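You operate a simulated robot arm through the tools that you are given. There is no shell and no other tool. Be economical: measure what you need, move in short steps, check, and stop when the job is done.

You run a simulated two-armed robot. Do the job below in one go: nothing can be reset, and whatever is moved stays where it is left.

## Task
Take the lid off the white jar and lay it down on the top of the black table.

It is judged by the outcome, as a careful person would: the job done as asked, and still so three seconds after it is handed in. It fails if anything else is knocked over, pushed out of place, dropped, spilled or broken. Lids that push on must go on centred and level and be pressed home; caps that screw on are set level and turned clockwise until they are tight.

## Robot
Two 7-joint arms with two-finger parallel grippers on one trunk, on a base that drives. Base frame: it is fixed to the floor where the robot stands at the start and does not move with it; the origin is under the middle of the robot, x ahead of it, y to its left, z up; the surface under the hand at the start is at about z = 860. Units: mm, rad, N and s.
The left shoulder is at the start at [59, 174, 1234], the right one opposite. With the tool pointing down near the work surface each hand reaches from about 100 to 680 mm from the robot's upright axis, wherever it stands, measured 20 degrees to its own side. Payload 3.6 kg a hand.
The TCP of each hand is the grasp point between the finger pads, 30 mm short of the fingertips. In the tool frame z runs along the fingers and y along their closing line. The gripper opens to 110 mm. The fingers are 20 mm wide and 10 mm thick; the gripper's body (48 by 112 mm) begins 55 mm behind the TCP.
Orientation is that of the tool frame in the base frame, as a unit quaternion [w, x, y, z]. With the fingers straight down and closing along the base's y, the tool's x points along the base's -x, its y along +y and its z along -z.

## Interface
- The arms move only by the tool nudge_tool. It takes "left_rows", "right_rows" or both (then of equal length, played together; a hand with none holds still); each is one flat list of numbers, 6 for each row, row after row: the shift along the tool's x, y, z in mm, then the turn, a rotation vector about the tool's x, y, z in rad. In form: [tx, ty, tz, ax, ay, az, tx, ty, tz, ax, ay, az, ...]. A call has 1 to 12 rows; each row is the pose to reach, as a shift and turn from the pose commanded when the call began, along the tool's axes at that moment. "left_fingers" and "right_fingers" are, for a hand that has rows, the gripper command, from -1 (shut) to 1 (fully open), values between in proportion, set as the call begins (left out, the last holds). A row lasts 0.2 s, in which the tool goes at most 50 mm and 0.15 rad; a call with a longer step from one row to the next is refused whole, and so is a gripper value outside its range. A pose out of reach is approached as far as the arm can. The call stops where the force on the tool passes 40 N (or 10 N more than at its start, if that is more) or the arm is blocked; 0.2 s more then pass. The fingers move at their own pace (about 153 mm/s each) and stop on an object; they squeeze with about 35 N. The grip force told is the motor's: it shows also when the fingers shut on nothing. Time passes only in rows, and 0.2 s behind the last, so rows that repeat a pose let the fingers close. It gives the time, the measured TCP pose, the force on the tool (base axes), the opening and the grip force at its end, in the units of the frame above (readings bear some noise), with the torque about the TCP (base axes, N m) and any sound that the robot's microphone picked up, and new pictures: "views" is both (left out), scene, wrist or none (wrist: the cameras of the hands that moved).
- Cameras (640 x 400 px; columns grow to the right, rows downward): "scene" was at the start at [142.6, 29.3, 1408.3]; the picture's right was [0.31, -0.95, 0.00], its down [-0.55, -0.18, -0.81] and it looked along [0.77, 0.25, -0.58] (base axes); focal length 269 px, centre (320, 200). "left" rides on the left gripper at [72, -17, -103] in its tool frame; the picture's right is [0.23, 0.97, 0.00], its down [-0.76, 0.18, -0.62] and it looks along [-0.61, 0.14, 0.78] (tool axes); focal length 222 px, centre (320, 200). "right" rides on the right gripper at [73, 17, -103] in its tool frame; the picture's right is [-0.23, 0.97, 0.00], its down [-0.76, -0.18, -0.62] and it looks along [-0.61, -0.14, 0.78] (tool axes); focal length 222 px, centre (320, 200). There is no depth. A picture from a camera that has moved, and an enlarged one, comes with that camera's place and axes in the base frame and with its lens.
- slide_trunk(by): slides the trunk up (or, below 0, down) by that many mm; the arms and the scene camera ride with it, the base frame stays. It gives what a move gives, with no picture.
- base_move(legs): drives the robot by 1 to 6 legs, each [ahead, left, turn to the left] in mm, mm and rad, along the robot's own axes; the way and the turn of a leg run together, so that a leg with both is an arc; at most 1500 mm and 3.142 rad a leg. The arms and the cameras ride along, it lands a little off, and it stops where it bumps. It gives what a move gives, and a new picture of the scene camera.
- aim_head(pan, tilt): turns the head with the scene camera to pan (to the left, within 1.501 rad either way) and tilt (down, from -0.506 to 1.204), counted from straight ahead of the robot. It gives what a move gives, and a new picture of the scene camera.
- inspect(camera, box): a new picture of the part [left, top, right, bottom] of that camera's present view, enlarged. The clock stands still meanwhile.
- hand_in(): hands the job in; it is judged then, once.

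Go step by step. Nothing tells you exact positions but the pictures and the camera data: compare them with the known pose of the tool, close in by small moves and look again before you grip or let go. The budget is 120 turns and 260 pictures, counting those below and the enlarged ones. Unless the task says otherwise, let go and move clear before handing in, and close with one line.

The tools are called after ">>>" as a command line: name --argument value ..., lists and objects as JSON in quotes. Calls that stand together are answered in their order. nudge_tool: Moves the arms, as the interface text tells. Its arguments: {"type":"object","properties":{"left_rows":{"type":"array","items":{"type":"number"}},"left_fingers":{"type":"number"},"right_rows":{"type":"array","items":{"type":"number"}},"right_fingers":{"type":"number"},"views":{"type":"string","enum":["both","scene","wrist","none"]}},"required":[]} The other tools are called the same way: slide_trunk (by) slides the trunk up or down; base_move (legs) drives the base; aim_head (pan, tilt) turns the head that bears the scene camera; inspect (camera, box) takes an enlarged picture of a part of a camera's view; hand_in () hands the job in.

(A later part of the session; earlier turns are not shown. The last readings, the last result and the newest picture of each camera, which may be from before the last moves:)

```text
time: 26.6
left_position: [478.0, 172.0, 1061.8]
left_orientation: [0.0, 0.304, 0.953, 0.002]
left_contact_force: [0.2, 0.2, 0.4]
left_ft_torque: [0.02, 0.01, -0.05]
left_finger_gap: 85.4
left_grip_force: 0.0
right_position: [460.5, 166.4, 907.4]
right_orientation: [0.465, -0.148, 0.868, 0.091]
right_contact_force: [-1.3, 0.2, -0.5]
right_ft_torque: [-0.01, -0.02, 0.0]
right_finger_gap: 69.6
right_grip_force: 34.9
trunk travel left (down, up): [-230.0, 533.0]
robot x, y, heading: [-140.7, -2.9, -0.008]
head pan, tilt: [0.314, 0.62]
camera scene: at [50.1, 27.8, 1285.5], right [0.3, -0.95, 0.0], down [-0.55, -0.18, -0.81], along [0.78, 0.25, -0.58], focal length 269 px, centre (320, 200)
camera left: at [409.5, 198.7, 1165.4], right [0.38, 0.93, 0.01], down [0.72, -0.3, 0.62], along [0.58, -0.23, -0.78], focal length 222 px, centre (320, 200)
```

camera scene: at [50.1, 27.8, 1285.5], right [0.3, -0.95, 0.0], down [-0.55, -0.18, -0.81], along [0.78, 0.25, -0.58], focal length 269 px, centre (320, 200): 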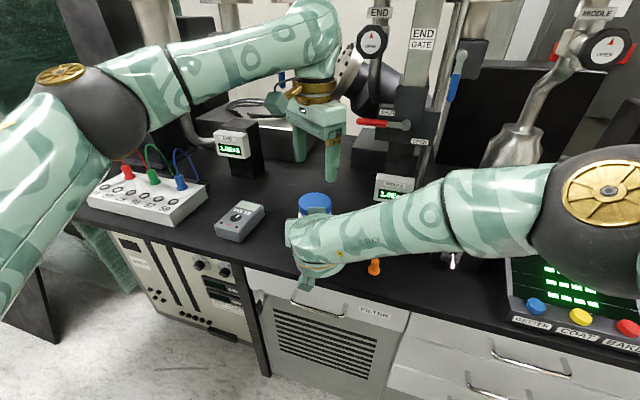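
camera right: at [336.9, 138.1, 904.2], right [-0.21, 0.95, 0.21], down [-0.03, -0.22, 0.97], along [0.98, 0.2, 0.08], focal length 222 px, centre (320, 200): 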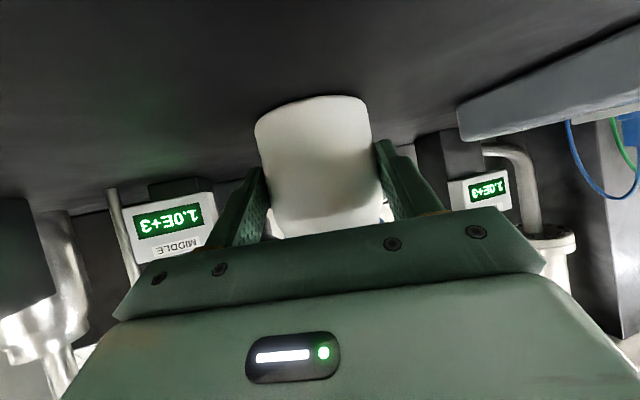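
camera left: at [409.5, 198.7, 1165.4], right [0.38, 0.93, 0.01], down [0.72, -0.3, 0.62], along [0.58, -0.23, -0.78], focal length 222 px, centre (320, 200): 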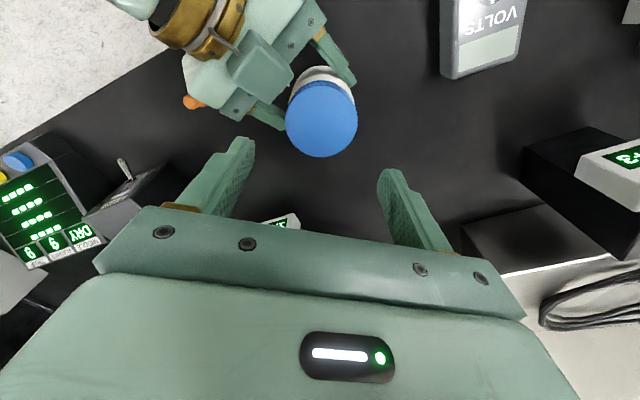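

The left hand is centred above the lid. I'll descend to the cap's skirt (TCP about 975) and close.

>>> nudge_tool --left_rows '[0, 0, 15, 0, 0, 0, 0, 0, 30, 0, 0, 0, 0, 0, 45, 0, 0, 0, 0, 0, 60, 0, 0, 0, 0, 0, 75, 0, 0, 0, 0, 0, 87, 0, 0, 0, 0, 0, 87, 0, 0, 0]'

>>> inspect --camera "scene" --box '[250, 120, 380, 250]'

```text
time: 28.2
left_position: [478.8, 171.7, 973.7]
left_orientation: [0.001, 0.303, 0.953, 0.004]
left_contact_force: [0.0, 1.0, -0.8]
left_ft_torque: [0.01, 0.02, 0.01]
left_finger_gap: 85.1
left_grip_force: 0.1
right_position: [460.8, 165.0, 907.6]
right_orientation: [0.466, -0.147, 0.868, 0.091]
right_contact_force: [1.3, 0.8, 0.6]
right_ft_torque: [0.01, 0.0, 0.02]
right_finger_gap: 70.1
right_grip_force: 34.8
trunk travel left (down, up): [-230.0, 533.0]
robot x, y, heading: [-143.0, -0.5, -0.008]
head pan, tilt: [0.314, 0.62]
camera scene: at [50.2, 27.5, 1285.4], right [0.3, -0.95, 0.0], down [-0.55, -0.18, -0.81], along [0.78, 0.25, -0.58], focal length 269 px, centre (320, 200)
camera left: at [409.7, 198.5, 1077.8], right [0.38, 0.93, 0.01], down [0.72, -0.3, 0.62], along [0.58, -0.23, -0.78], focal length 222 px, centre (320, 200)
```

scene: 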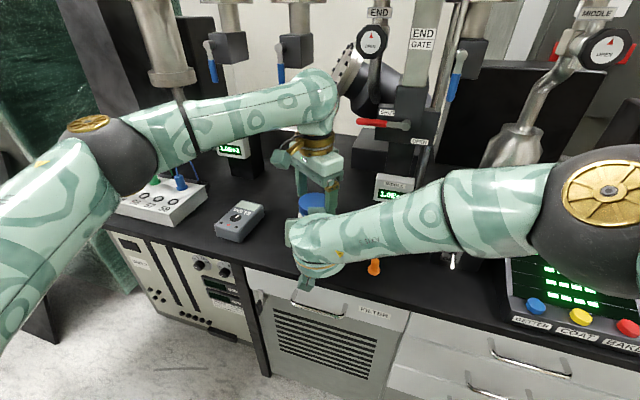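
left: 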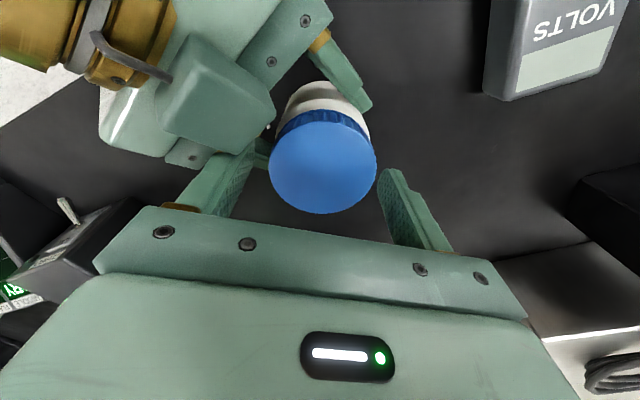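

```text
3.08 times, centred on (315, 185) of scene
camera zoom: at [50.2, 27.5, 1285.4], right [0.3, -0.95, 0.0], down [-0.55, -0.18, -0.81], along [0.78, 0.25, -0.58], focal length 828 px, centre (335, 246)
```

zoom: 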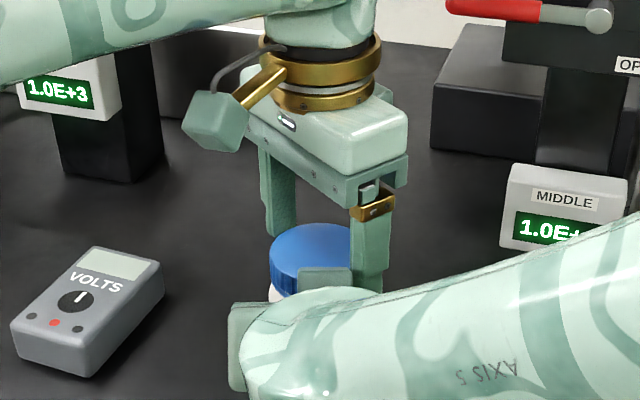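

There's no contact so far. I'll close the left hand on the lid, then make a short counterclockwise turn.

>>> nudge_tool --left_rows '[0, 0, 0, 0, 0, 0, 0, 0, 0, 0, 0, 0, 0, 0, 0, 0, 0, 0]' --left_fingers -1 --views "none"

>>> nudge_tool --left_rows '[0, 0, 0, 0, 0, -0.08, 0, 0, 0, 0, 0, -0.16, 0, 0, 0, 0, 0, -0.24, 0, 0, 0, 0, 0, -0.32]' --views "wrist"

```text
time: 29.0
left_position: [479.1, 172.4, 974.5]
left_orientation: [0.001, 0.303, 0.953, 0.004]
left_contact_force: [14.9, 11.3, -3.3]
left_ft_torque: [0.36, -0.47, 0.1]
left_finger_gap: 65.6
left_grip_force: 34.7
right_position: [459.8, 165.9, 908.1]
right_orientation: [0.466, -0.148, 0.867, 0.091]
right_contact_force: [-13.3, -10.7, 5.7]
right_ft_torque: [0.37, -0.63, -0.16]
right_finger_gap: 69.7
right_grip_force: 34.6
trunk travel left (down, up): [-230.0, 533.0]
robot x, y, heading: [-143.7, -5.5, -0.011]
head pan, tilt: [0.314, 0.62]
```

```text
time: 30.0
left_position: [478.2, 171.2, 973.7]
left_orientation: [0.001, 0.146, 0.989, 0.003]
left_contact_force: [8.8, 12.0, 1.8]
left_ft_torque: [0.82, -0.56, -0.01]
left_finger_gap: 65.2
left_grip_force: 35.6
right_position: [459.9, 165.1, 907.0]
right_orientation: [0.466, -0.149, 0.867, 0.092]
right_contact_force: [-9.4, -10.7, 0.7]
right_ft_torque: [0.01, -0.03, -0.16]
right_finger_gap: 69.7
right_grip_force: 35.1
trunk travel left (down, up): [-230.0, 533.0]
robot x, y, heading: [-142.0, 2.9, -0.004]
head pan, tilt: [0.314, 0.62]
camera left: at [404.6, 175.9, 1077.6], right [0.07, 1.0, 0.01], down [0.78, -0.06, 0.63], along [0.62, -0.04, -0.78], focal length 222 px, centre (320, 200)
```

left: 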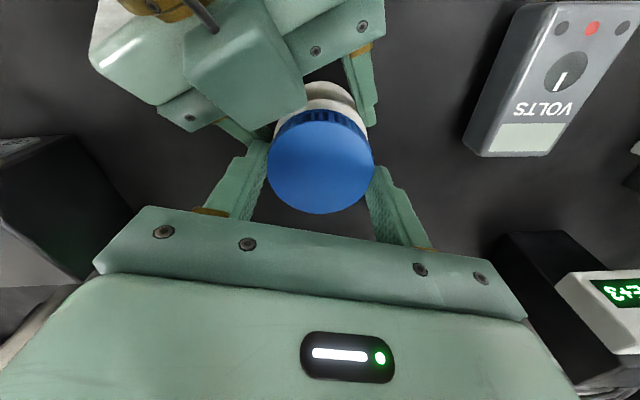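

It turned without blocking, and there's a small sideways preload between the hands. I'll trim it out and carry on with the stroke.

>>> nudge_tool --left_rows '[-0.5, 1.5, 0, 0, 0, -0.1, -0.7, 1.8, 0, 0, 0, -0.25, -0.7, 1.8, 0, 0, 0, -0.4, -0.7, 1.8, -0.2, 0, 0, -0.55, -0.7, 1.8, -0.3, 0, 0, -0.7, -0.7, 1.8, -0.3, 0, 0, -0.85, -0.7, 1.8, -0.4, 0, 0, -1.0, -0.7, 1.8, -0.5, 0, 0, -1.15, -0.7, 1.8, -0.5, 0, 0, -1.3, -0.7, 1.8, -0.6, 0, 0, -1.45, -0.7, 1.8, -0.7, 0, 0, -1.6]' --views "wrist"

>>> inspect --camera "scene" --box '[250, 120, 380, 250]'

```text
time: 32.4
left_position: [479.1, 172.3, 975.1]
left_orientation: [0.003, -0.608, 0.794, 0.001]
left_contact_force: [-4.5, -6.8, 7.0]
left_ft_torque: [0.37, 0.4, -0.01]
left_finger_gap: 65.4
left_grip_force: 35.0
right_position: [459.8, 167.5, 908.3]
right_orientation: [0.466, -0.148, 0.867, 0.091]
right_contact_force: [4.1, 5.5, -3.4]
right_ft_torque: [-0.78, -0.14, 0.1]
right_finger_gap: 69.4
right_grip_force: 35.3
trunk travel left (down, up): [-230.0, 533.0]
robot x, y, heading: [-142.6, -1.4, -0.008]
head pan, tilt: [0.314, 0.62]
camera left: at [477.3, 97.5, 1077.9], right [-1.0, 0.03, 0.0], down [0.02, 0.78, 0.63], along [0.02, 0.63, -0.78], focal length 222 px, centre (320, 200)
```

left: 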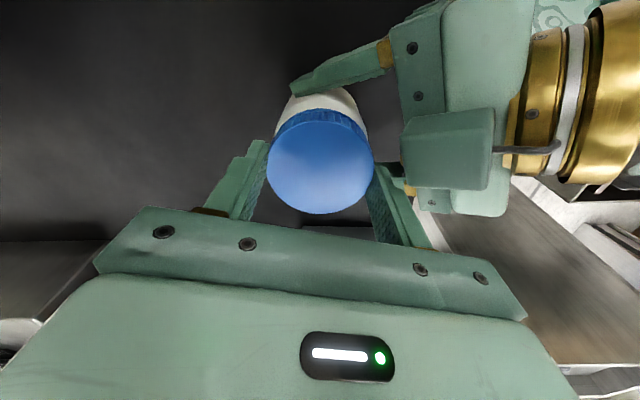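

```text
3.08 times, centred on (315, 185) of scene
camera zoom: at [49.9, 27.5, 1285.5], right [0.3, -0.95, 0.0], down [-0.55, -0.18, -0.81], along [0.78, 0.25, -0.58], focal length 828 px, centre (335, 246)
```

zoom: 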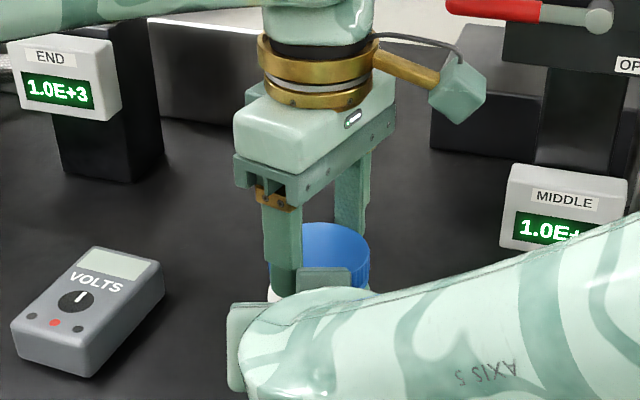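

The lid pushes upward as it turns, so the thread is working. I'll open slightly, lift a little and rewind the wrist for the next stroke.

>>> nudge_tool --left_rows '[0, 0, 0, 0, 0, 0, 0, 0, -10, 0, 0, 0, 0, 0, -25, 0, 0, 0.1, 0, 0, -35, 0, 0, 0.25, 0, 0, -35, 0, 0, 0.4, 0, 0, -35, 0, 0, 0.55, 0, 0, -35, 0, 0, 0.7, 0, 0, -35, 0, 0, 0.85, 0, 0, -35, 0, 0, 1.0, 0, 0, -35, 0, 0, 1.15, 0, 0, -35, 0, 0, 1.3, 0, 0, -35, 0, 0, 1.45]' --left_fingers 0.36 --views "none"

>>> nudge_tool --left_rows '[0, 0, 0, 0, 0, 0.15, 0, 0, 0, 0, 0, 0.3, 0, 0, 0, 0, 0, 0.42]' --views "both"

>>> inspect --camera "left" --box '[240, 60, 400, 220]'

```text
time: 35.0
left_position: [479.0, 173.0, 1008.9]
left_orientation: [0.001, 0.075, 0.997, 0.003]
left_contact_force: [0.4, -0.4, -0.4]
left_ft_torque: [0.02, 0.01, -0.01]
left_finger_gap: 74.6
left_grip_force: 0.1
right_position: [461.2, 166.5, 907.6]
right_orientation: [0.467, -0.148, 0.867, 0.091]
right_contact_force: [0.4, 1.5, 3.0]
right_ft_torque: [-0.02, -0.1, 0.0]
right_finger_gap: 69.7
right_grip_force: 34.7
trunk travel left (down, up): [-230.0, 533.0]
robot x, y, heading: [-146.3, -2.0, -0.008]
head pan, tilt: [0.314, 0.62]
```

```text
time: 35.8
left_position: [480.0, 173.1, 1009.2]
left_orientation: [0.001, 0.281, 0.96, 0.003]
left_contact_force: [0.0, 0.1, -0.1]
left_ft_torque: [0.01, 0.02, 0.02]
left_finger_gap: 75.0
left_grip_force: 0.0
right_position: [461.1, 166.3, 907.9]
right_orientation: [0.467, -0.147, 0.867, 0.09]
right_contact_force: [0.3, -0.6, 2.4]
right_ft_torque: [-0.02, -0.1, 0.04]
right_finger_gap: 69.6
right_grip_force: 35.1
trunk travel left (down, up): [-230.0, 533.0]
robot x, y, heading: [-144.5, -3.2, -0.004]
head pan, tilt: [0.314, 0.62]
camera scene: at [50.0, 27.5, 1285.5], right [0.3, -0.95, 0.0], down [-0.55, -0.18, -0.81], along [0.78, 0.25, -0.58], focal length 269 px, centre (320, 200)
camera left: at [409.6, 196.7, 1112.2], right [0.33, 0.94, 0.01], down [0.74, -0.26, 0.62], along [0.59, -0.2, -0.78], focal length 222 px, centre (320, 200)
```

scene: 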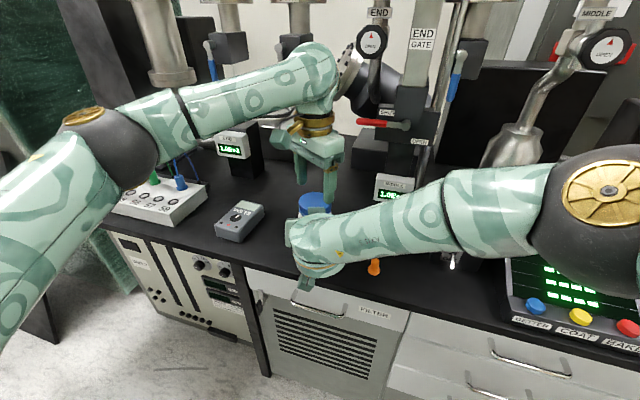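
left: 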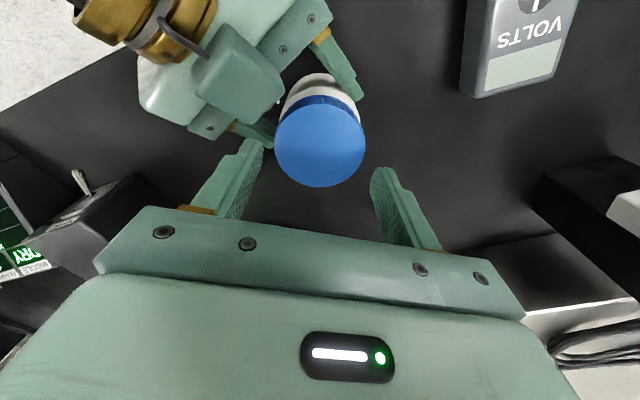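

```text
2.50 times, centred on (320, 140) of left
camera zoom: at [409.6, 196.7, 1112.2], right [0.33, 0.94, 0.01], down [0.74, -0.26, 0.62], along [0.59, -0.2, -0.78], focal length 555 px, centre (320, 350)
```

zoom: 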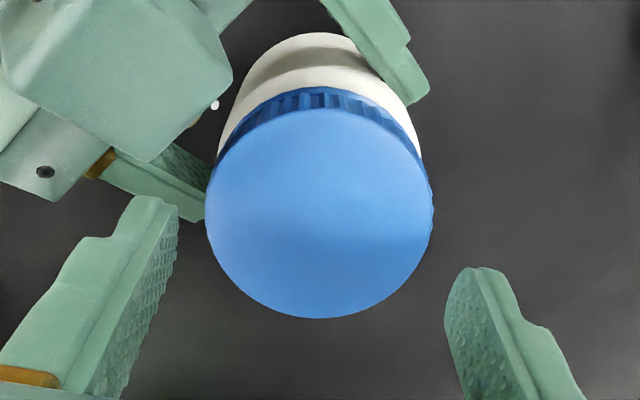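

The lid is centred. I'll descend again and grip for the second stroke.

>>> nudge_tool --left_rows '[0, 0, 12, 0, 0, 0, 0, 0, 24, 0, 0, 0, 0, 0, 34, 0, 0, 0, 0, 0, 34, 0, 0, 0]' --views "none"

>>> nudge_tool --left_rows '[0, 0, 0, 0, 0, 0, 0, 0, 0, 0, 0, 0, 0, 0, 0, 0, 0, 0]' --left_fingers -1 --views "none"

```text
time: 36.8
left_position: [479.6, 171.9, 975.1]
left_orientation: [0.0, 0.28, 0.96, 0.003]
left_contact_force: [0.1, -1.2, 0.7]
left_ft_torque: [0.0, -0.02, 0.02]
left_finger_gap: 74.6
left_grip_force: 0.1
right_position: [460.3, 166.0, 907.8]
right_orientation: [0.467, -0.148, 0.867, 0.091]
right_contact_force: [0.3, 0.4, 1.6]
right_ft_torque: [-0.07, -0.1, -0.01]
right_finger_gap: 69.6
right_grip_force: 35.4
trunk travel left (down, up): [-230.0, 533.0]
robot x, y, heading: [-144.5, 0.1, -0.004]
head pan, tilt: [0.314, 0.62]
```

```text
time: 37.6
left_position: [479.2, 172.9, 974.9]
left_orientation: [0.001, 0.279, 0.96, 0.004]
left_contact_force: [-0.4, 1.5, -1.2]
left_ft_torque: [0.02, 0.02, 0.01]
left_finger_gap: 65.4
left_grip_force: 35.1
right_position: [461.6, 166.5, 907.2]
right_orientation: [0.466, -0.148, 0.868, 0.091]
right_contact_force: [0.2, -2.3, 2.4]
right_ft_torque: [0.09, -0.1, 0.0]
right_finger_gap: 69.4
right_grip_force: 35.4
trunk travel left (down, up): [-230.0, 533.0]
robot x, y, heading: [-143.1, -1.9, -0.009]
head pan, tilt: [0.314, 0.62]
```

The grip is clean with no preload. I'll make the second counterclockwise stroke, rising slightly.

>>> nudge_tool --left_rows '[0, 0, 0, 0, 0, -0.15, 0, 0, -0.1, 0, 0, -0.3, 0, 0, -0.2, 0, 0, -0.45, 0, 0, -0.3, 0, 0, -0.6, 0, 0, -0.4, 0, 0, -0.75, 0, 0, -0.5, 0, 0, -0.9, 0, 0, -0.6, 0, 0, -1.05, 0, 0, -0.7, 0, 0, -1.2, 0, 0, -0.8, 0, 0, -1.35, 0, 0, -0.9, 0, 0, -1.5, 0, 0, -1.0, 0, 0, -1.65, 0, 0, -1.1, 0, 0, -1.8]' --views "wrist"

```text
time: 40.2
left_position: [480.9, 172.9, 977.4]
left_orientation: [0.003, -0.579, 0.815, 0.001]
left_contact_force: [8.4, -4.1, -3.9]
left_ft_torque: [0.09, -0.23, -0.03]
left_finger_gap: 65.6
left_grip_force: 35.3
right_position: [460.7, 167.6, 907.2]
right_orientation: [0.466, -0.148, 0.867, 0.092]
right_contact_force: [-8.5, 4.7, 3.8]
right_ft_torque: [-0.4, -0.44, 0.15]
right_finger_gap: 69.8
right_grip_force: 35.2
trunk travel left (down, up): [-230.0, 533.0]
robot x, y, heading: [-142.0, -0.2, -0.002]
head pan, tilt: [0.314, 0.62]
camera left: at [472.4, 97.7, 1079.9], right [-0.99, 0.1, 0.0], down [0.08, 0.77, 0.63], along [0.07, 0.62, -0.78], focal length 222 px, centre (320, 200)
```

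left: 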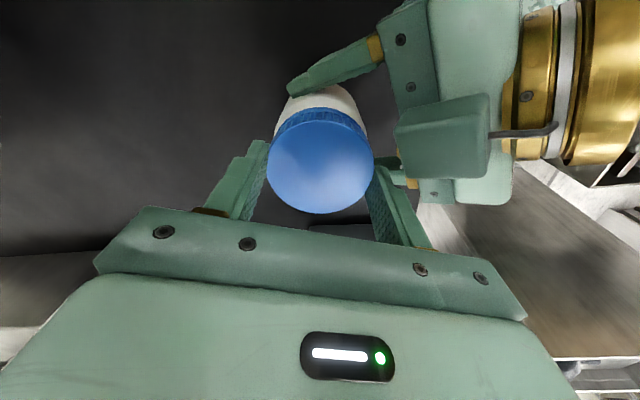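

The TCP rose about 2.5 mm over the stroke. I'll test with a gentle 2 mm pull whether the lid is free.

>>> nudge_tool --left_rows '[0, 0, -1, 0, 0, 0, 0, 0, -2, 0, 0, 0, 0, 0, -2, 0, 0, 0]' --views "none"

```text
time: 41.0
left_position: [481.1, 173.3, 977.8]
left_orientation: [0.003, -0.579, 0.816, 0.001]
left_contact_force: [12.1, -5.9, -17.6]
left_ft_torque: [-0.24, -0.63, -0.01]
left_finger_gap: 65.6
left_grip_force: 35.3
right_position: [460.6, 166.4, 908.3]
right_orientation: [0.467, -0.149, 0.866, 0.093]
right_contact_force: [-11.9, 6.3, 16.4]
right_ft_torque: [-0.1, -0.49, 0.2]
right_finger_gap: 69.7
right_grip_force: 34.9
trunk travel left (down, up): [-230.0, 533.0]
robot x, y, heading: [-144.3, -2.3, -0.005]
head pan, tilt: [0.314, 0.62]
```

It's still threaded. I'll relax, release, rewind and take a third stroke.

>>> nudge_tool --left_rows '[0, 0, 2, 0, 0, 0, 0, 0, 2, 0, 0, 0]' --views "none"

>>> nudge_tool --left_rows '[0, 0, 0, 0, 0, 0, 0, 0, -10, 0, 0, 0, 0, 0, -25, 0, 0, 0.1, 0, 0, -35, 0, 0, 0.25, 0, 0, -35, 0, 0, 0.4, 0, 0, -35, 0, 0, 0.55, 0, 0, -35, 0, 0, 0.7, 0, 0, -35, 0, 0, 0.85, 0, 0, -35, 0, 0, 1.0, 0, 0, -35, 0, 0, 1.15, 0, 0, -35, 0, 0, 1.3, 0, 0, -35, 0, 0, 1.45]' --left_fingers 0.36 --views "none"

>>> nudge_tool --left_rows '[0, 0, 0, 0, 0, 0.15, 0, 0, 0, 0, 0, 0.3, 0, 0, 0, 0, 0, 0.35]' --views "wrist"

>>> inspect --camera "left" --box '[240, 60, 400, 220]'

```text
time: 41.6
left_position: [478.4, 172.7, 976.3]
left_orientation: [0.003, -0.578, 0.816, 0.001]
left_contact_force: [5.2, -9.0, -8.2]
left_ft_torque: [-0.31, -0.12, 0.01]
left_finger_gap: 65.5
left_grip_force: 34.9
right_position: [460.8, 166.2, 906.9]
right_orientation: [0.466, -0.148, 0.867, 0.092]
right_contact_force: [-4.9, 8.3, 8.1]
right_ft_torque: [-0.25, -0.34, 0.26]
right_finger_gap: 69.5
right_grip_force: 35.1
trunk travel left (down, up): [-230.0, 533.0]
robot x, y, heading: [-142.8, 0.4, -0.008]
head pan, tilt: [0.314, 0.62]
```

```text
time: 44.2
left_position: [480.1, 173.2, 1010.6]
left_orientation: [0.001, 0.109, 0.994, 0.003]
left_contact_force: [0.3, 0.1, -0.1]
left_ft_torque: [-0.01, 0.0, 0.01]
left_finger_gap: 74.7
left_grip_force: 0.2
right_position: [459.7, 167.5, 907.2]
right_orientation: [0.467, -0.148, 0.867, 0.091]
right_contact_force: [0.5, -1.0, 0.3]
right_ft_torque: [0.01, 0.03, -0.01]
right_finger_gap: 69.5
right_grip_force: 35.3
trunk travel left (down, up): [-230.0, 533.0]
robot x, y, heading: [-145.2, -4.4, -0.007]
head pan, tilt: [0.314, 0.62]
```

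```text
time: 45.0
left_position: [478.7, 172.9, 1011.1]
left_orientation: [0.001, 0.28, 0.96, 0.004]
left_contact_force: [0.9, -0.6, -0.2]
left_ft_torque: [0.01, -0.02, -0.03]
left_finger_gap: 74.9
left_grip_force: 0.0
right_position: [460.2, 165.3, 907.4]
right_orientation: [0.466, -0.147, 0.868, 0.091]
right_contact_force: [0.4, -0.2, -0.6]
right_ft_torque: [0.03, 0.05, -0.04]
right_finger_gap: 69.4
right_grip_force: 35.2
trunk travel left (down, up): [-230.0, 533.0]
robot x, y, heading: [-147.2, 1.8, -0.008]
head pan, tilt: [0.314, 0.62]
camera left: at [409.9, 197.1, 1114.6], right [0.33, 0.94, 0.01], down [0.74, -0.26, 0.62], along [0.59, -0.2, -0.78], focal length 222 px, centre (320, 200)
```

left: 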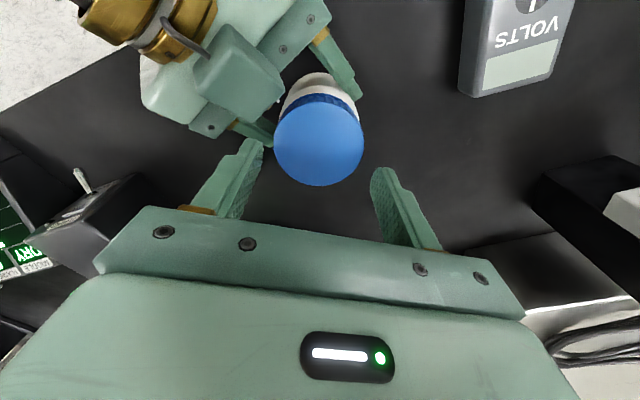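

```text
2.50 times, centred on (320, 140) of left
camera zoom: at [409.9, 197.1, 1114.6], right [0.33, 0.94, 0.01], down [0.74, -0.26, 0.62], along [0.59, -0.2, -0.78], focal length 555 px, centre (320, 350)
```

zoom: 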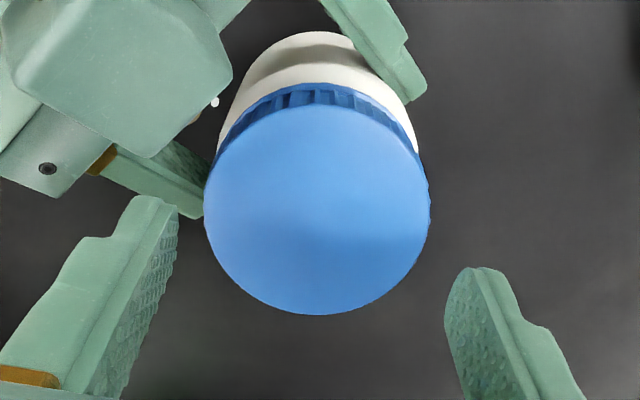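

I'll take the third stroke: descend, grip and turn.

>>> nudge_tool --left_rows '[0, 0, 12, 0, 0, 0, 0, 0, 24, 0, 0, 0, 0, 0, 34, 0, 0, 0, 0, 0, 34, 0, 0, 0]' --views "none"

>>> nudge_tool --left_rows '[0, 0, 0, 0, 0, 0, 0, 0, 0, 0, 0, 0, 0, 0, 0, 0, 0, 0]' --left_fingers -1 --views "none"

>>> nudge_tool --left_rows '[0, 0, 0, 0, 0, -0.15, 0, 0, -0.1, 0, 0, -0.3, 0, 0, -0.2, 0, 0, -0.45, 0, 0, -0.3, 0, 0, -0.6, 0, 0, -0.4, 0, 0, -0.75, 0, 0, -0.5, 0, 0, -0.9, 0, 0, -0.6, 0, 0, -1.05, 0, 0, -0.7, 0, 0, -1.2, 0, 0, -0.8, 0, 0, -1.35, 0, 0, -0.9, 0, 0, -1.5, 0, 0, -1.0, 0, 0, -1.65, 0, 0, -1.1, 0, 0, -1.8]' --views "none"

>>> nudge_tool --left_rows '[0, 0, -1, 0, 0, 0, 0, 0, -2, 0, 0, 0, 0, 0, -2, 0, 0, 0]' --views "wrist"

```text
time: 46.0
left_position: [478.7, 174.6, 976.5]
left_orientation: [0.002, 0.279, 0.96, 0.003]
left_contact_force: [-0.2, 1.3, -0.1]
left_ft_torque: [-0.01, -0.04, -0.01]
left_finger_gap: 75.0
left_grip_force: 0.1
right_position: [461.5, 166.7, 907.5]
right_orientation: [0.466, -0.149, 0.867, 0.092]
right_contact_force: [0.7, 0.5, 0.3]
right_ft_torque: [-0.02, 0.02, -0.03]
right_finger_gap: 68.8
right_grip_force: 35.3
trunk travel left (down, up): [-230.0, 533.0]
robot x, y, heading: [-145.4, 1.8, -0.001]
head pan, tilt: [0.314, 0.62]
```

```text
time: 46.8
left_position: [477.5, 172.5, 976.8]
left_orientation: [0.0, 0.28, 0.96, 0.002]
left_contact_force: [-7.6, -7.1, 0.2]
left_ft_torque: [-0.2, 0.23, -0.02]
left_finger_gap: 65.1
left_grip_force: 34.4
right_position: [461.6, 166.9, 908.0]
right_orientation: [0.467, -0.149, 0.867, 0.091]
right_contact_force: [7.0, 6.9, -0.8]
right_ft_torque: [-0.29, 0.28, 0.04]
right_finger_gap: 69.5
right_grip_force: 35.3
trunk travel left (down, up): [-230.0, 533.0]
robot x, y, heading: [-142.8, -4.5, -0.008]
head pan, tilt: [0.314, 0.62]
```

```text
time: 49.4
left_position: [480.4, 174.0, 977.4]
left_orientation: [0.003, -0.579, 0.815, 0.001]
left_contact_force: [-0.4, -2.1, -0.3]
left_ft_torque: [-0.06, 0.04, -0.01]
left_finger_gap: 65.4
left_grip_force: 35.1
right_position: [462.2, 166.5, 908.3]
right_orientation: [0.466, -0.147, 0.868, 0.091]
right_contact_force: [1.0, 1.7, 0.9]
right_ft_torque: [-0.11, 0.02, 0.03]
right_finger_gap: 69.3
right_grip_force: 34.3
trunk travel left (down, up): [-230.0, 533.0]
robot x, y, heading: [-143.1, -4.0, -0.009]
head pan, tilt: [0.314, 0.62]
```

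```text
time: 50.2
left_position: [479.5, 174.1, 980.4]
left_orientation: [0.003, -0.578, 0.816, 0.001]
left_contact_force: [-0.5, -0.7, 0.2]
left_ft_torque: [-0.04, -0.03, 0.02]
left_finger_gap: 65.2
left_grip_force: 34.9
right_position: [461.9, 166.0, 906.4]
right_orientation: [0.466, -0.147, 0.868, 0.09]
right_contact_force: [0.2, 1.5, -0.3]
right_ft_torque: [-0.03, 0.02, 0.01]
right_finger_gap: 69.2
right_grip_force: 35.3
trunk travel left (down, up): [-230.0, 533.0]
robot x, y, heading: [-142.9, -0.2, -0.01]
head pan, tilt: [0.314, 0.62]
camera left: at [472.3, 98.3, 1083.8], right [-0.99, 0.11, 0.0], down [0.08, 0.77, 0.63], along [0.07, 0.62, -0.78], focal length 222 px, centre (320, 200)
```

left: 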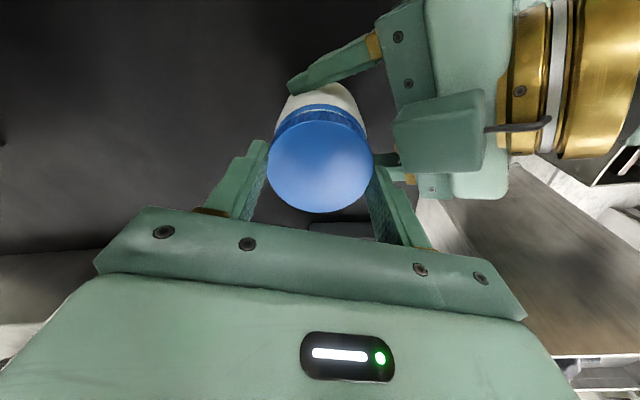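

The lid came up 2 mm with no pull, so it's free. I'll lift it straight up clear of the jar.

>>> nudge_tool --left_rows '[0, 0, -5, 0, 0, 0, 0, 0, -15, 0, 0, 0, 0, 0, -30, 0, 0, 0, 0, 0, -50, 0, 0, 0, 0, 0, -70, 0, 0, 0, 0, 0, -90, 0, 0, 0, 0, 0, -90, 0, 0, 0]'

>>> inspect --camera "scene" --box '[250, 100, 380, 250]'

```text
time: 51.8
left_position: [479.2, 173.1, 1071.0]
left_orientation: [0.004, -0.578, 0.816, 0.002]
left_contact_force: [0.2, -0.2, 0.3]
left_ft_torque: [0.0, 0.03, -0.02]
left_finger_gap: 65.1
left_grip_force: 34.9
right_position: [461.4, 166.3, 906.7]
right_orientation: [0.467, -0.148, 0.867, 0.091]
right_contact_force: [-0.1, -0.1, 0.1]
right_ft_torque: [-0.03, 0.0, 0.04]
right_finger_gap: 69.1
right_grip_force: 34.9
trunk travel left (down, up): [-230.0, 533.0]
robot x, y, heading: [-142.9, 1.8, -0.005]
head pan, tilt: [0.314, 0.62]
camera scene: at [50.3, 27.6, 1285.4], right [0.3, -0.95, 0.0], down [-0.55, -0.18, -0.81], along [0.78, 0.25, -0.58], focal length 269 px, centre (320, 200)
camera left: at [470.8, 98.3, 1173.9], right [-0.99, 0.11, 0.0], down [0.08, 0.77, 0.63], along [0.07, 0.62, -0.78], focal length 222 px, centre (320, 200)
```

scene: 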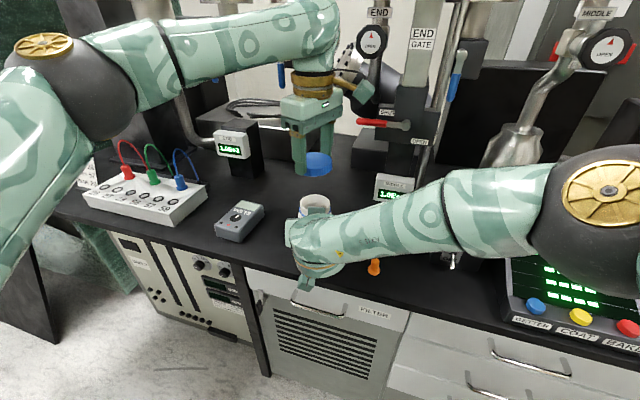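
left: 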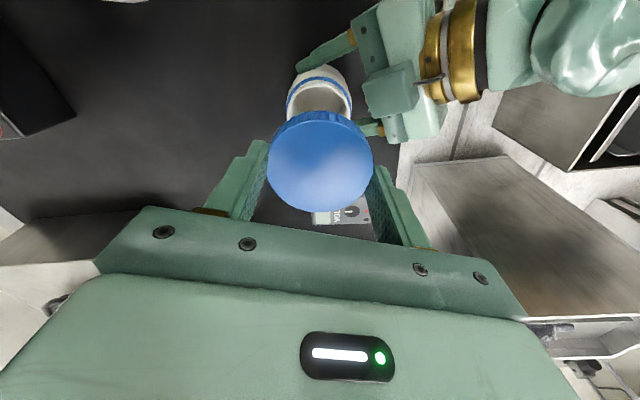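

```text
2.67 times, centred on (315, 175) of scene
camera zoom: at [50.3, 27.6, 1285.4], right [0.3, -0.95, 0.0], down [-0.55, -0.18, -0.81], along [0.78, 0.25, -0.58], focal length 718 px, centre (333, 267)
```

zoom: 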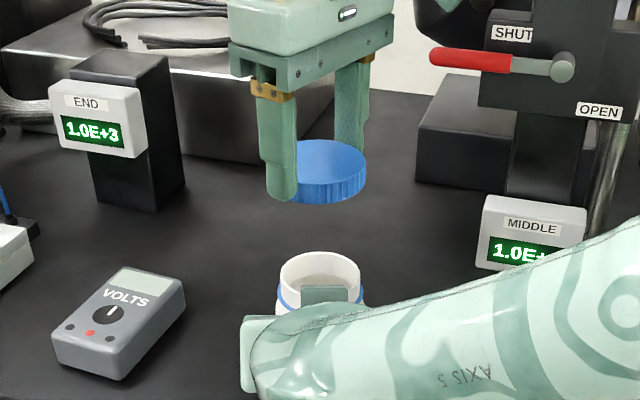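

The lid is off and the jar stands open. I'll release the jar with the right hand and back straight out along its fingers.

>>> nudge_tool --right_rows '[0, 0, 0, 0, 0, 0, 0, 0, 0, 0, 0, 0, 0, 0, 0, 0, 0, 0, 0, 0, -15, 0, 0, 0, 0, 0, -30, 0, 0, 0, 0, 0, -50, 0, 0, 0, 0, 0, -70, 0, 0, 0, 0, 0, -90, 0, 0, 0, 0, 0, -110, 0, 0, 0, 0, 0, -130, 0, 0, 0, 0, 0, -130, 0, 0, 0]' --right_fingers 1

```text
time: 54.2
left_position: [478.9, 172.2, 1070.3]
left_orientation: [0.003, -0.579, 0.815, 0.002]
left_contact_force: [0.0, 0.0, -0.7]
left_ft_torque: [0.02, -0.01, 0.01]
left_finger_gap: 65.1
left_grip_force: 35.4
right_position: [358.5, 127.3, 980.0]
right_orientation: [0.466, -0.148, 0.868, 0.091]
right_contact_force: [0.1, 0.3, -0.6]
right_ft_torque: [0.01, 0.01, -0.03]
right_finger_gap: 110.2
right_grip_force: 0.0
trunk travel left (down, up): [-230.0, 533.0]
robot x, y, heading: [-141.9, -0.9, -0.005]
head pan, tilt: [0.314, 0.62]
camera scene: at [50.5, 27.6, 1285.4], right [0.3, -0.95, 0.0], down [-0.55, -0.18, -0.81], along [0.78, 0.25, -0.58], focal length 269 px, centre (320, 200)
camera right: at [234.4, 99.2, 976.7], right [-0.21, 0.95, 0.21], down [-0.03, -0.22, 0.97], along [0.98, 0.2, 0.08], focal length 222 px, centre (320, 200)
```

scene: 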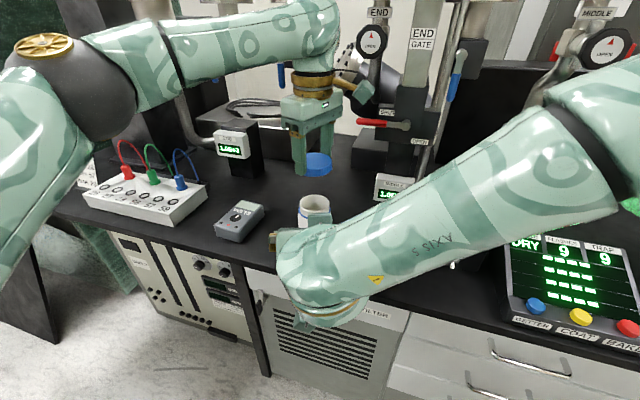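
right: 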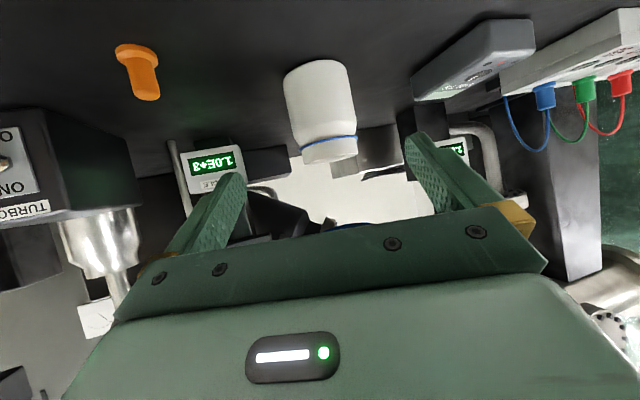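

The jar stands undisturbed. I'll carry the lid to the clear stretch of table between the jar and the voltmeter, about [468, 262].

>>> nudge_tool --left_rows '[-16, 8, 0, 0, 0, 0, -32, 16, 0, 0, 0, 0, -48, 24, 0, 0, 0, 0, -65, 32, 0, 0, 0, 0, -80.9, 39.8, 0, 0, 0.007, 0, -80.9, 39.8, 0, 0, 0.007, 0]'

>>> inspect --camera "scene" --box '[200, 120, 360, 270]'

```text
time: 55.6
left_position: [468.0, 264.3, 1071.8]
left_orientation: [0.001, -0.579, 0.816, -0.001]
left_contact_force: [0.7, 0.8, -0.3]
left_ft_torque: [0.01, -0.03, 0.05]
left_finger_gap: 65.2
left_grip_force: 35.1
right_position: [357.9, 127.4, 979.5]
right_orientation: [0.467, -0.148, 0.867, 0.091]
right_contact_force: [1.0, -0.1, -0.6]
right_ft_torque: [0.02, 0.01, -0.03]
right_finger_gap: 109.9
right_grip_force: 0.2
trunk travel left (down, up): [-230.0, 533.0]
robot x, y, heading: [-143.0, -2.6, -0.008]
head pan, tilt: [0.314, 0.62]
camera scene: at [50.2, 27.2, 1285.4], right [0.3, -0.95, 0.0], down [-0.55, -0.18, -0.81], along [0.78, 0.25, -0.58], focal length 269 px, centre (320, 200)
camera left: at [459.7, 189.0, 1175.4], right [-0.99, 0.11, 0.0], down [0.08, 0.78, 0.62], along [0.07, 0.62, -0.78], focal length 222 px, centre (320, 200)
```

scene: 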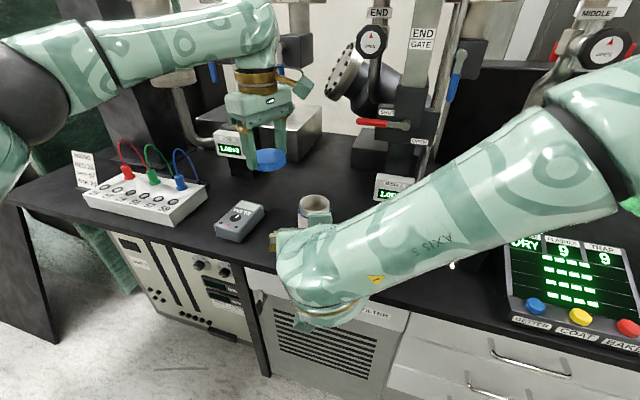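
left: 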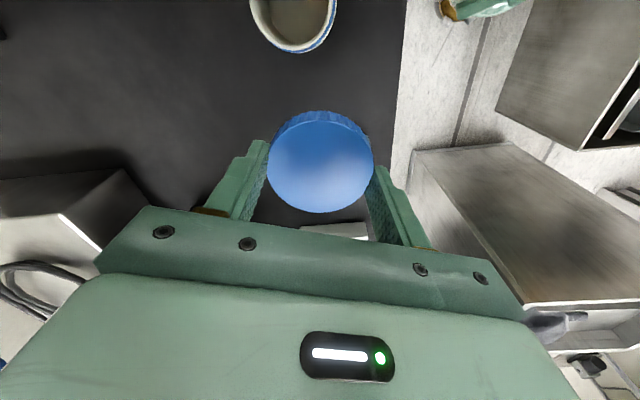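

```text
2.67 times, centred on (280, 195) of scene
camera zoom: at [50.2, 27.2, 1285.4], right [0.3, -0.95, 0.0], down [-0.55, -0.18, -0.81], along [0.78, 0.25, -0.58], focal length 718 px, centre (427, 213)
```

zoom: 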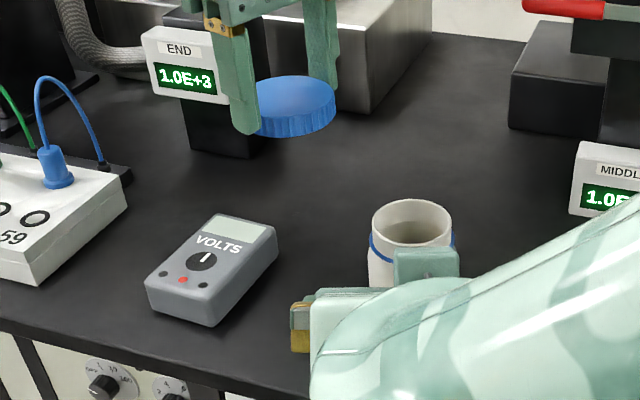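

The spot below is clear on both sides. I'll lower the lid close to the table.

>>> nudge_tool --left_rows '[0, 0, 25, 0, 0, 0, 0, 0, 50, 0, 0, 0, 0, 0, 75, 0, 0, 0, 0, 0, 100, 0, 0, 0, 0, 0, 120, 0, 0, 0, 0, 0, 140, 0, 0, 0, 0, 0, 155, 0, 0, 0, 0, 0, 155, 0, 0, 0]'

>>> inspect --camera "scene" --box '[200, 120, 360, 270]'

```text
time: 57.4
left_position: [470.1, 260.3, 917.1]
left_orientation: [0.001, -0.579, 0.815, 0.0]
left_contact_force: [0.2, 0.1, -0.3]
left_ft_torque: [-0.03, 0.0, 0.04]
left_finger_gap: 65.1
left_grip_force: 35.3
right_position: [357.9, 127.0, 980.7]
right_orientation: [0.466, -0.149, 0.867, 0.092]
right_contact_force: [-0.3, 0.4, 0.9]
right_ft_torque: [-0.02, -0.01, 0.0]
right_finger_gap: 110.0
right_grip_force: 0.1
trunk travel left (down, up): [-230.0, 533.0]
robot x, y, heading: [-144.6, 0.5, -0.005]
head pan, tilt: [0.314, 0.62]
camera scene: at [50.0, 27.5, 1285.5], right [0.3, -0.95, 0.0], down [-0.55, -0.18, -0.81], along [0.78, 0.25, -0.58], focal length 269 px, centre (320, 200)
camera left: at [461.5, 186.1, 1020.1], right [-0.99, 0.11, 0.0], down [0.08, 0.78, 0.62], along [0.07, 0.62, -0.78], focal length 222 px, centre (320, 200)
```

scene: 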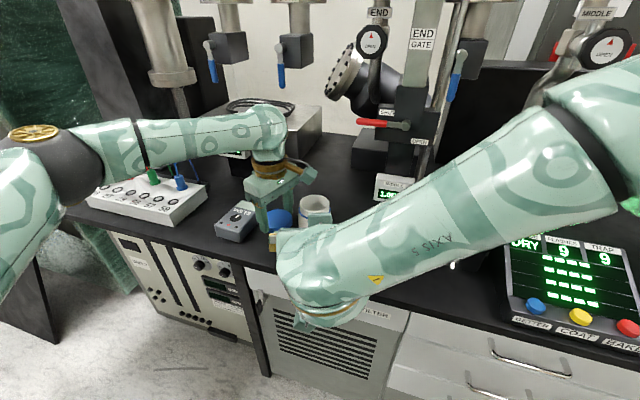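
left: 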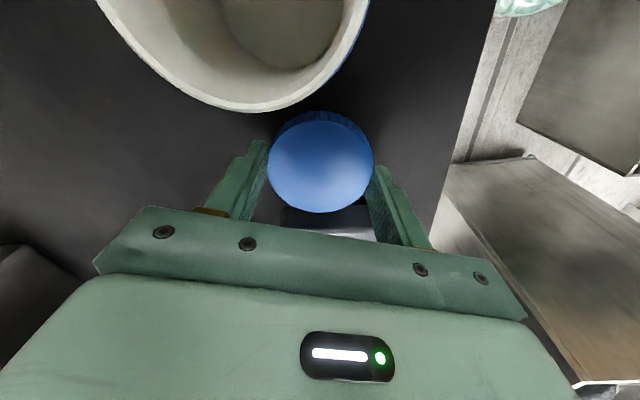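

```text
2.67 times, centred on (280, 195) of scene
camera zoom: at [50.0, 27.5, 1285.5], right [0.3, -0.95, 0.0], down [-0.55, -0.18, -0.81], along [0.78, 0.25, -0.58], focal length 718 px, centre (427, 213)
```

zoom: 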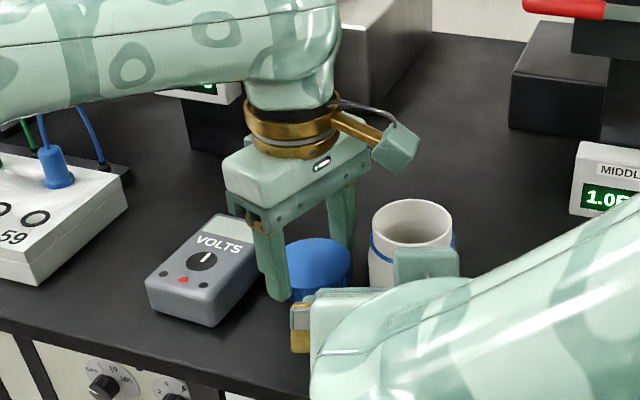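

I'll ease down in small steps and look for contact.

>>> nudge_tool --left_rows '[0, 0, 6, 0, 0, 0, 0, 0, 12, 0, 0, 0, 0, 0, 16, 0, 0, 0, 0, 0, 18, 0, 0, 0, 0, 0, 19, 0, 0, 0, 0, 0, 20, 0, 0, 0]' --views "none"

```text
time: 58.8
left_position: [469.4, 262.2, 896.1]
left_orientation: [0.0, -0.578, 0.816, 0.0]
left_contact_force: [-0.4, 0.2, -0.1]
left_ft_torque: [0.01, 0.01, -0.01]
left_finger_gap: 65.2
left_grip_force: 34.8
right_position: [358.3, 127.9, 979.4]
right_orientation: [0.466, -0.148, 0.868, 0.091]
right_contact_force: [-0.3, 0.0, -0.2]
right_ft_torque: [0.04, 0.01, 0.0]
right_finger_gap: 110.0
right_grip_force: 0.1
trunk travel left (down, up): [-230.0, 533.0]
robot x, y, heading: [-143.4, -0.4, -0.008]
head pan, tilt: [0.314, 0.62]
```

>>> nudge_tool --left_rows '[0, 0, 1, 0, 0, 0, 0, 0, 2, 0, 0, 0, 0, 0, 2, 0, 0, 0]' --views "none"

>>> inspect --camera "scene" --box '[240, 180, 350, 270]'

```text
time: 59.6
left_position: [470.0, 262.1, 893.9]
left_orientation: [0.0, -0.578, 0.816, -0.001]
left_contact_force: [0.6, 0.4, 0.3]
left_ft_torque: [-0.01, 0.02, 0.02]
left_finger_gap: 65.2
left_grip_force: 35.5
right_position: [358.1, 127.5, 978.3]
right_orientation: [0.467, -0.148, 0.867, 0.091]
right_contact_force: [0.4, 0.4, 0.1]
right_ft_torque: [0.01, 0.03, 0.02]
right_finger_gap: 109.8
right_grip_force: 0.1
trunk travel left (down, up): [-230.0, 533.0]
robot x, y, heading: [-144.6, -2.4, -0.008]
head pan, tilt: [0.314, 0.62]
```

```text
4.44 times, centred on (295, 225) of scene
camera zoom: at [50.1, 27.6, 1285.5], right [0.3, -0.95, 0.0], down [-0.55, -0.18, -0.81], along [0.78, 0.25, -0.58], focal length 1196 px, centre (431, 89)
```

zoom: 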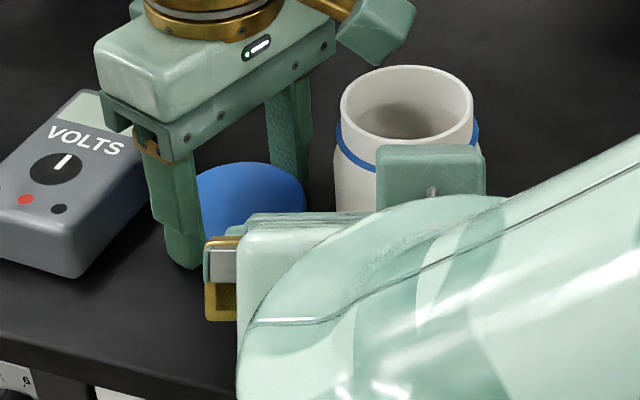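

There's no contact yet, so I'll keep easing down 1 mm at a time.

>>> nudge_tool --left_rows '[0, 0, 1, 0, 0, 0, 0, 0, 2, 0, 0, 0, 0, 0, 2, 0, 0, 0]' --views "none"

```text
time: 60.4
left_position: [468.6, 262.5, 894.5]
left_orientation: [0.001, -0.579, 0.815, -0.002]
left_contact_force: [2.4, 2.0, 9.8]
left_ft_torque: [0.38, -0.07, -0.1]
left_finger_gap: 65.2
left_grip_force: 35.1
right_position: [357.3, 127.4, 980.5]
right_orientation: [0.468, -0.148, 0.867, 0.091]
right_contact_force: [-0.2, -0.9, -0.7]
right_ft_torque: [-0.03, -0.01, 0.01]
right_finger_gap: 109.9
right_grip_force: 0.1
trunk travel left (down, up): [-230.0, 533.0]
robot x, y, heading: [-146.5, -0.4, -0.01]
head pan, tilt: [0.314, 0.62]
```

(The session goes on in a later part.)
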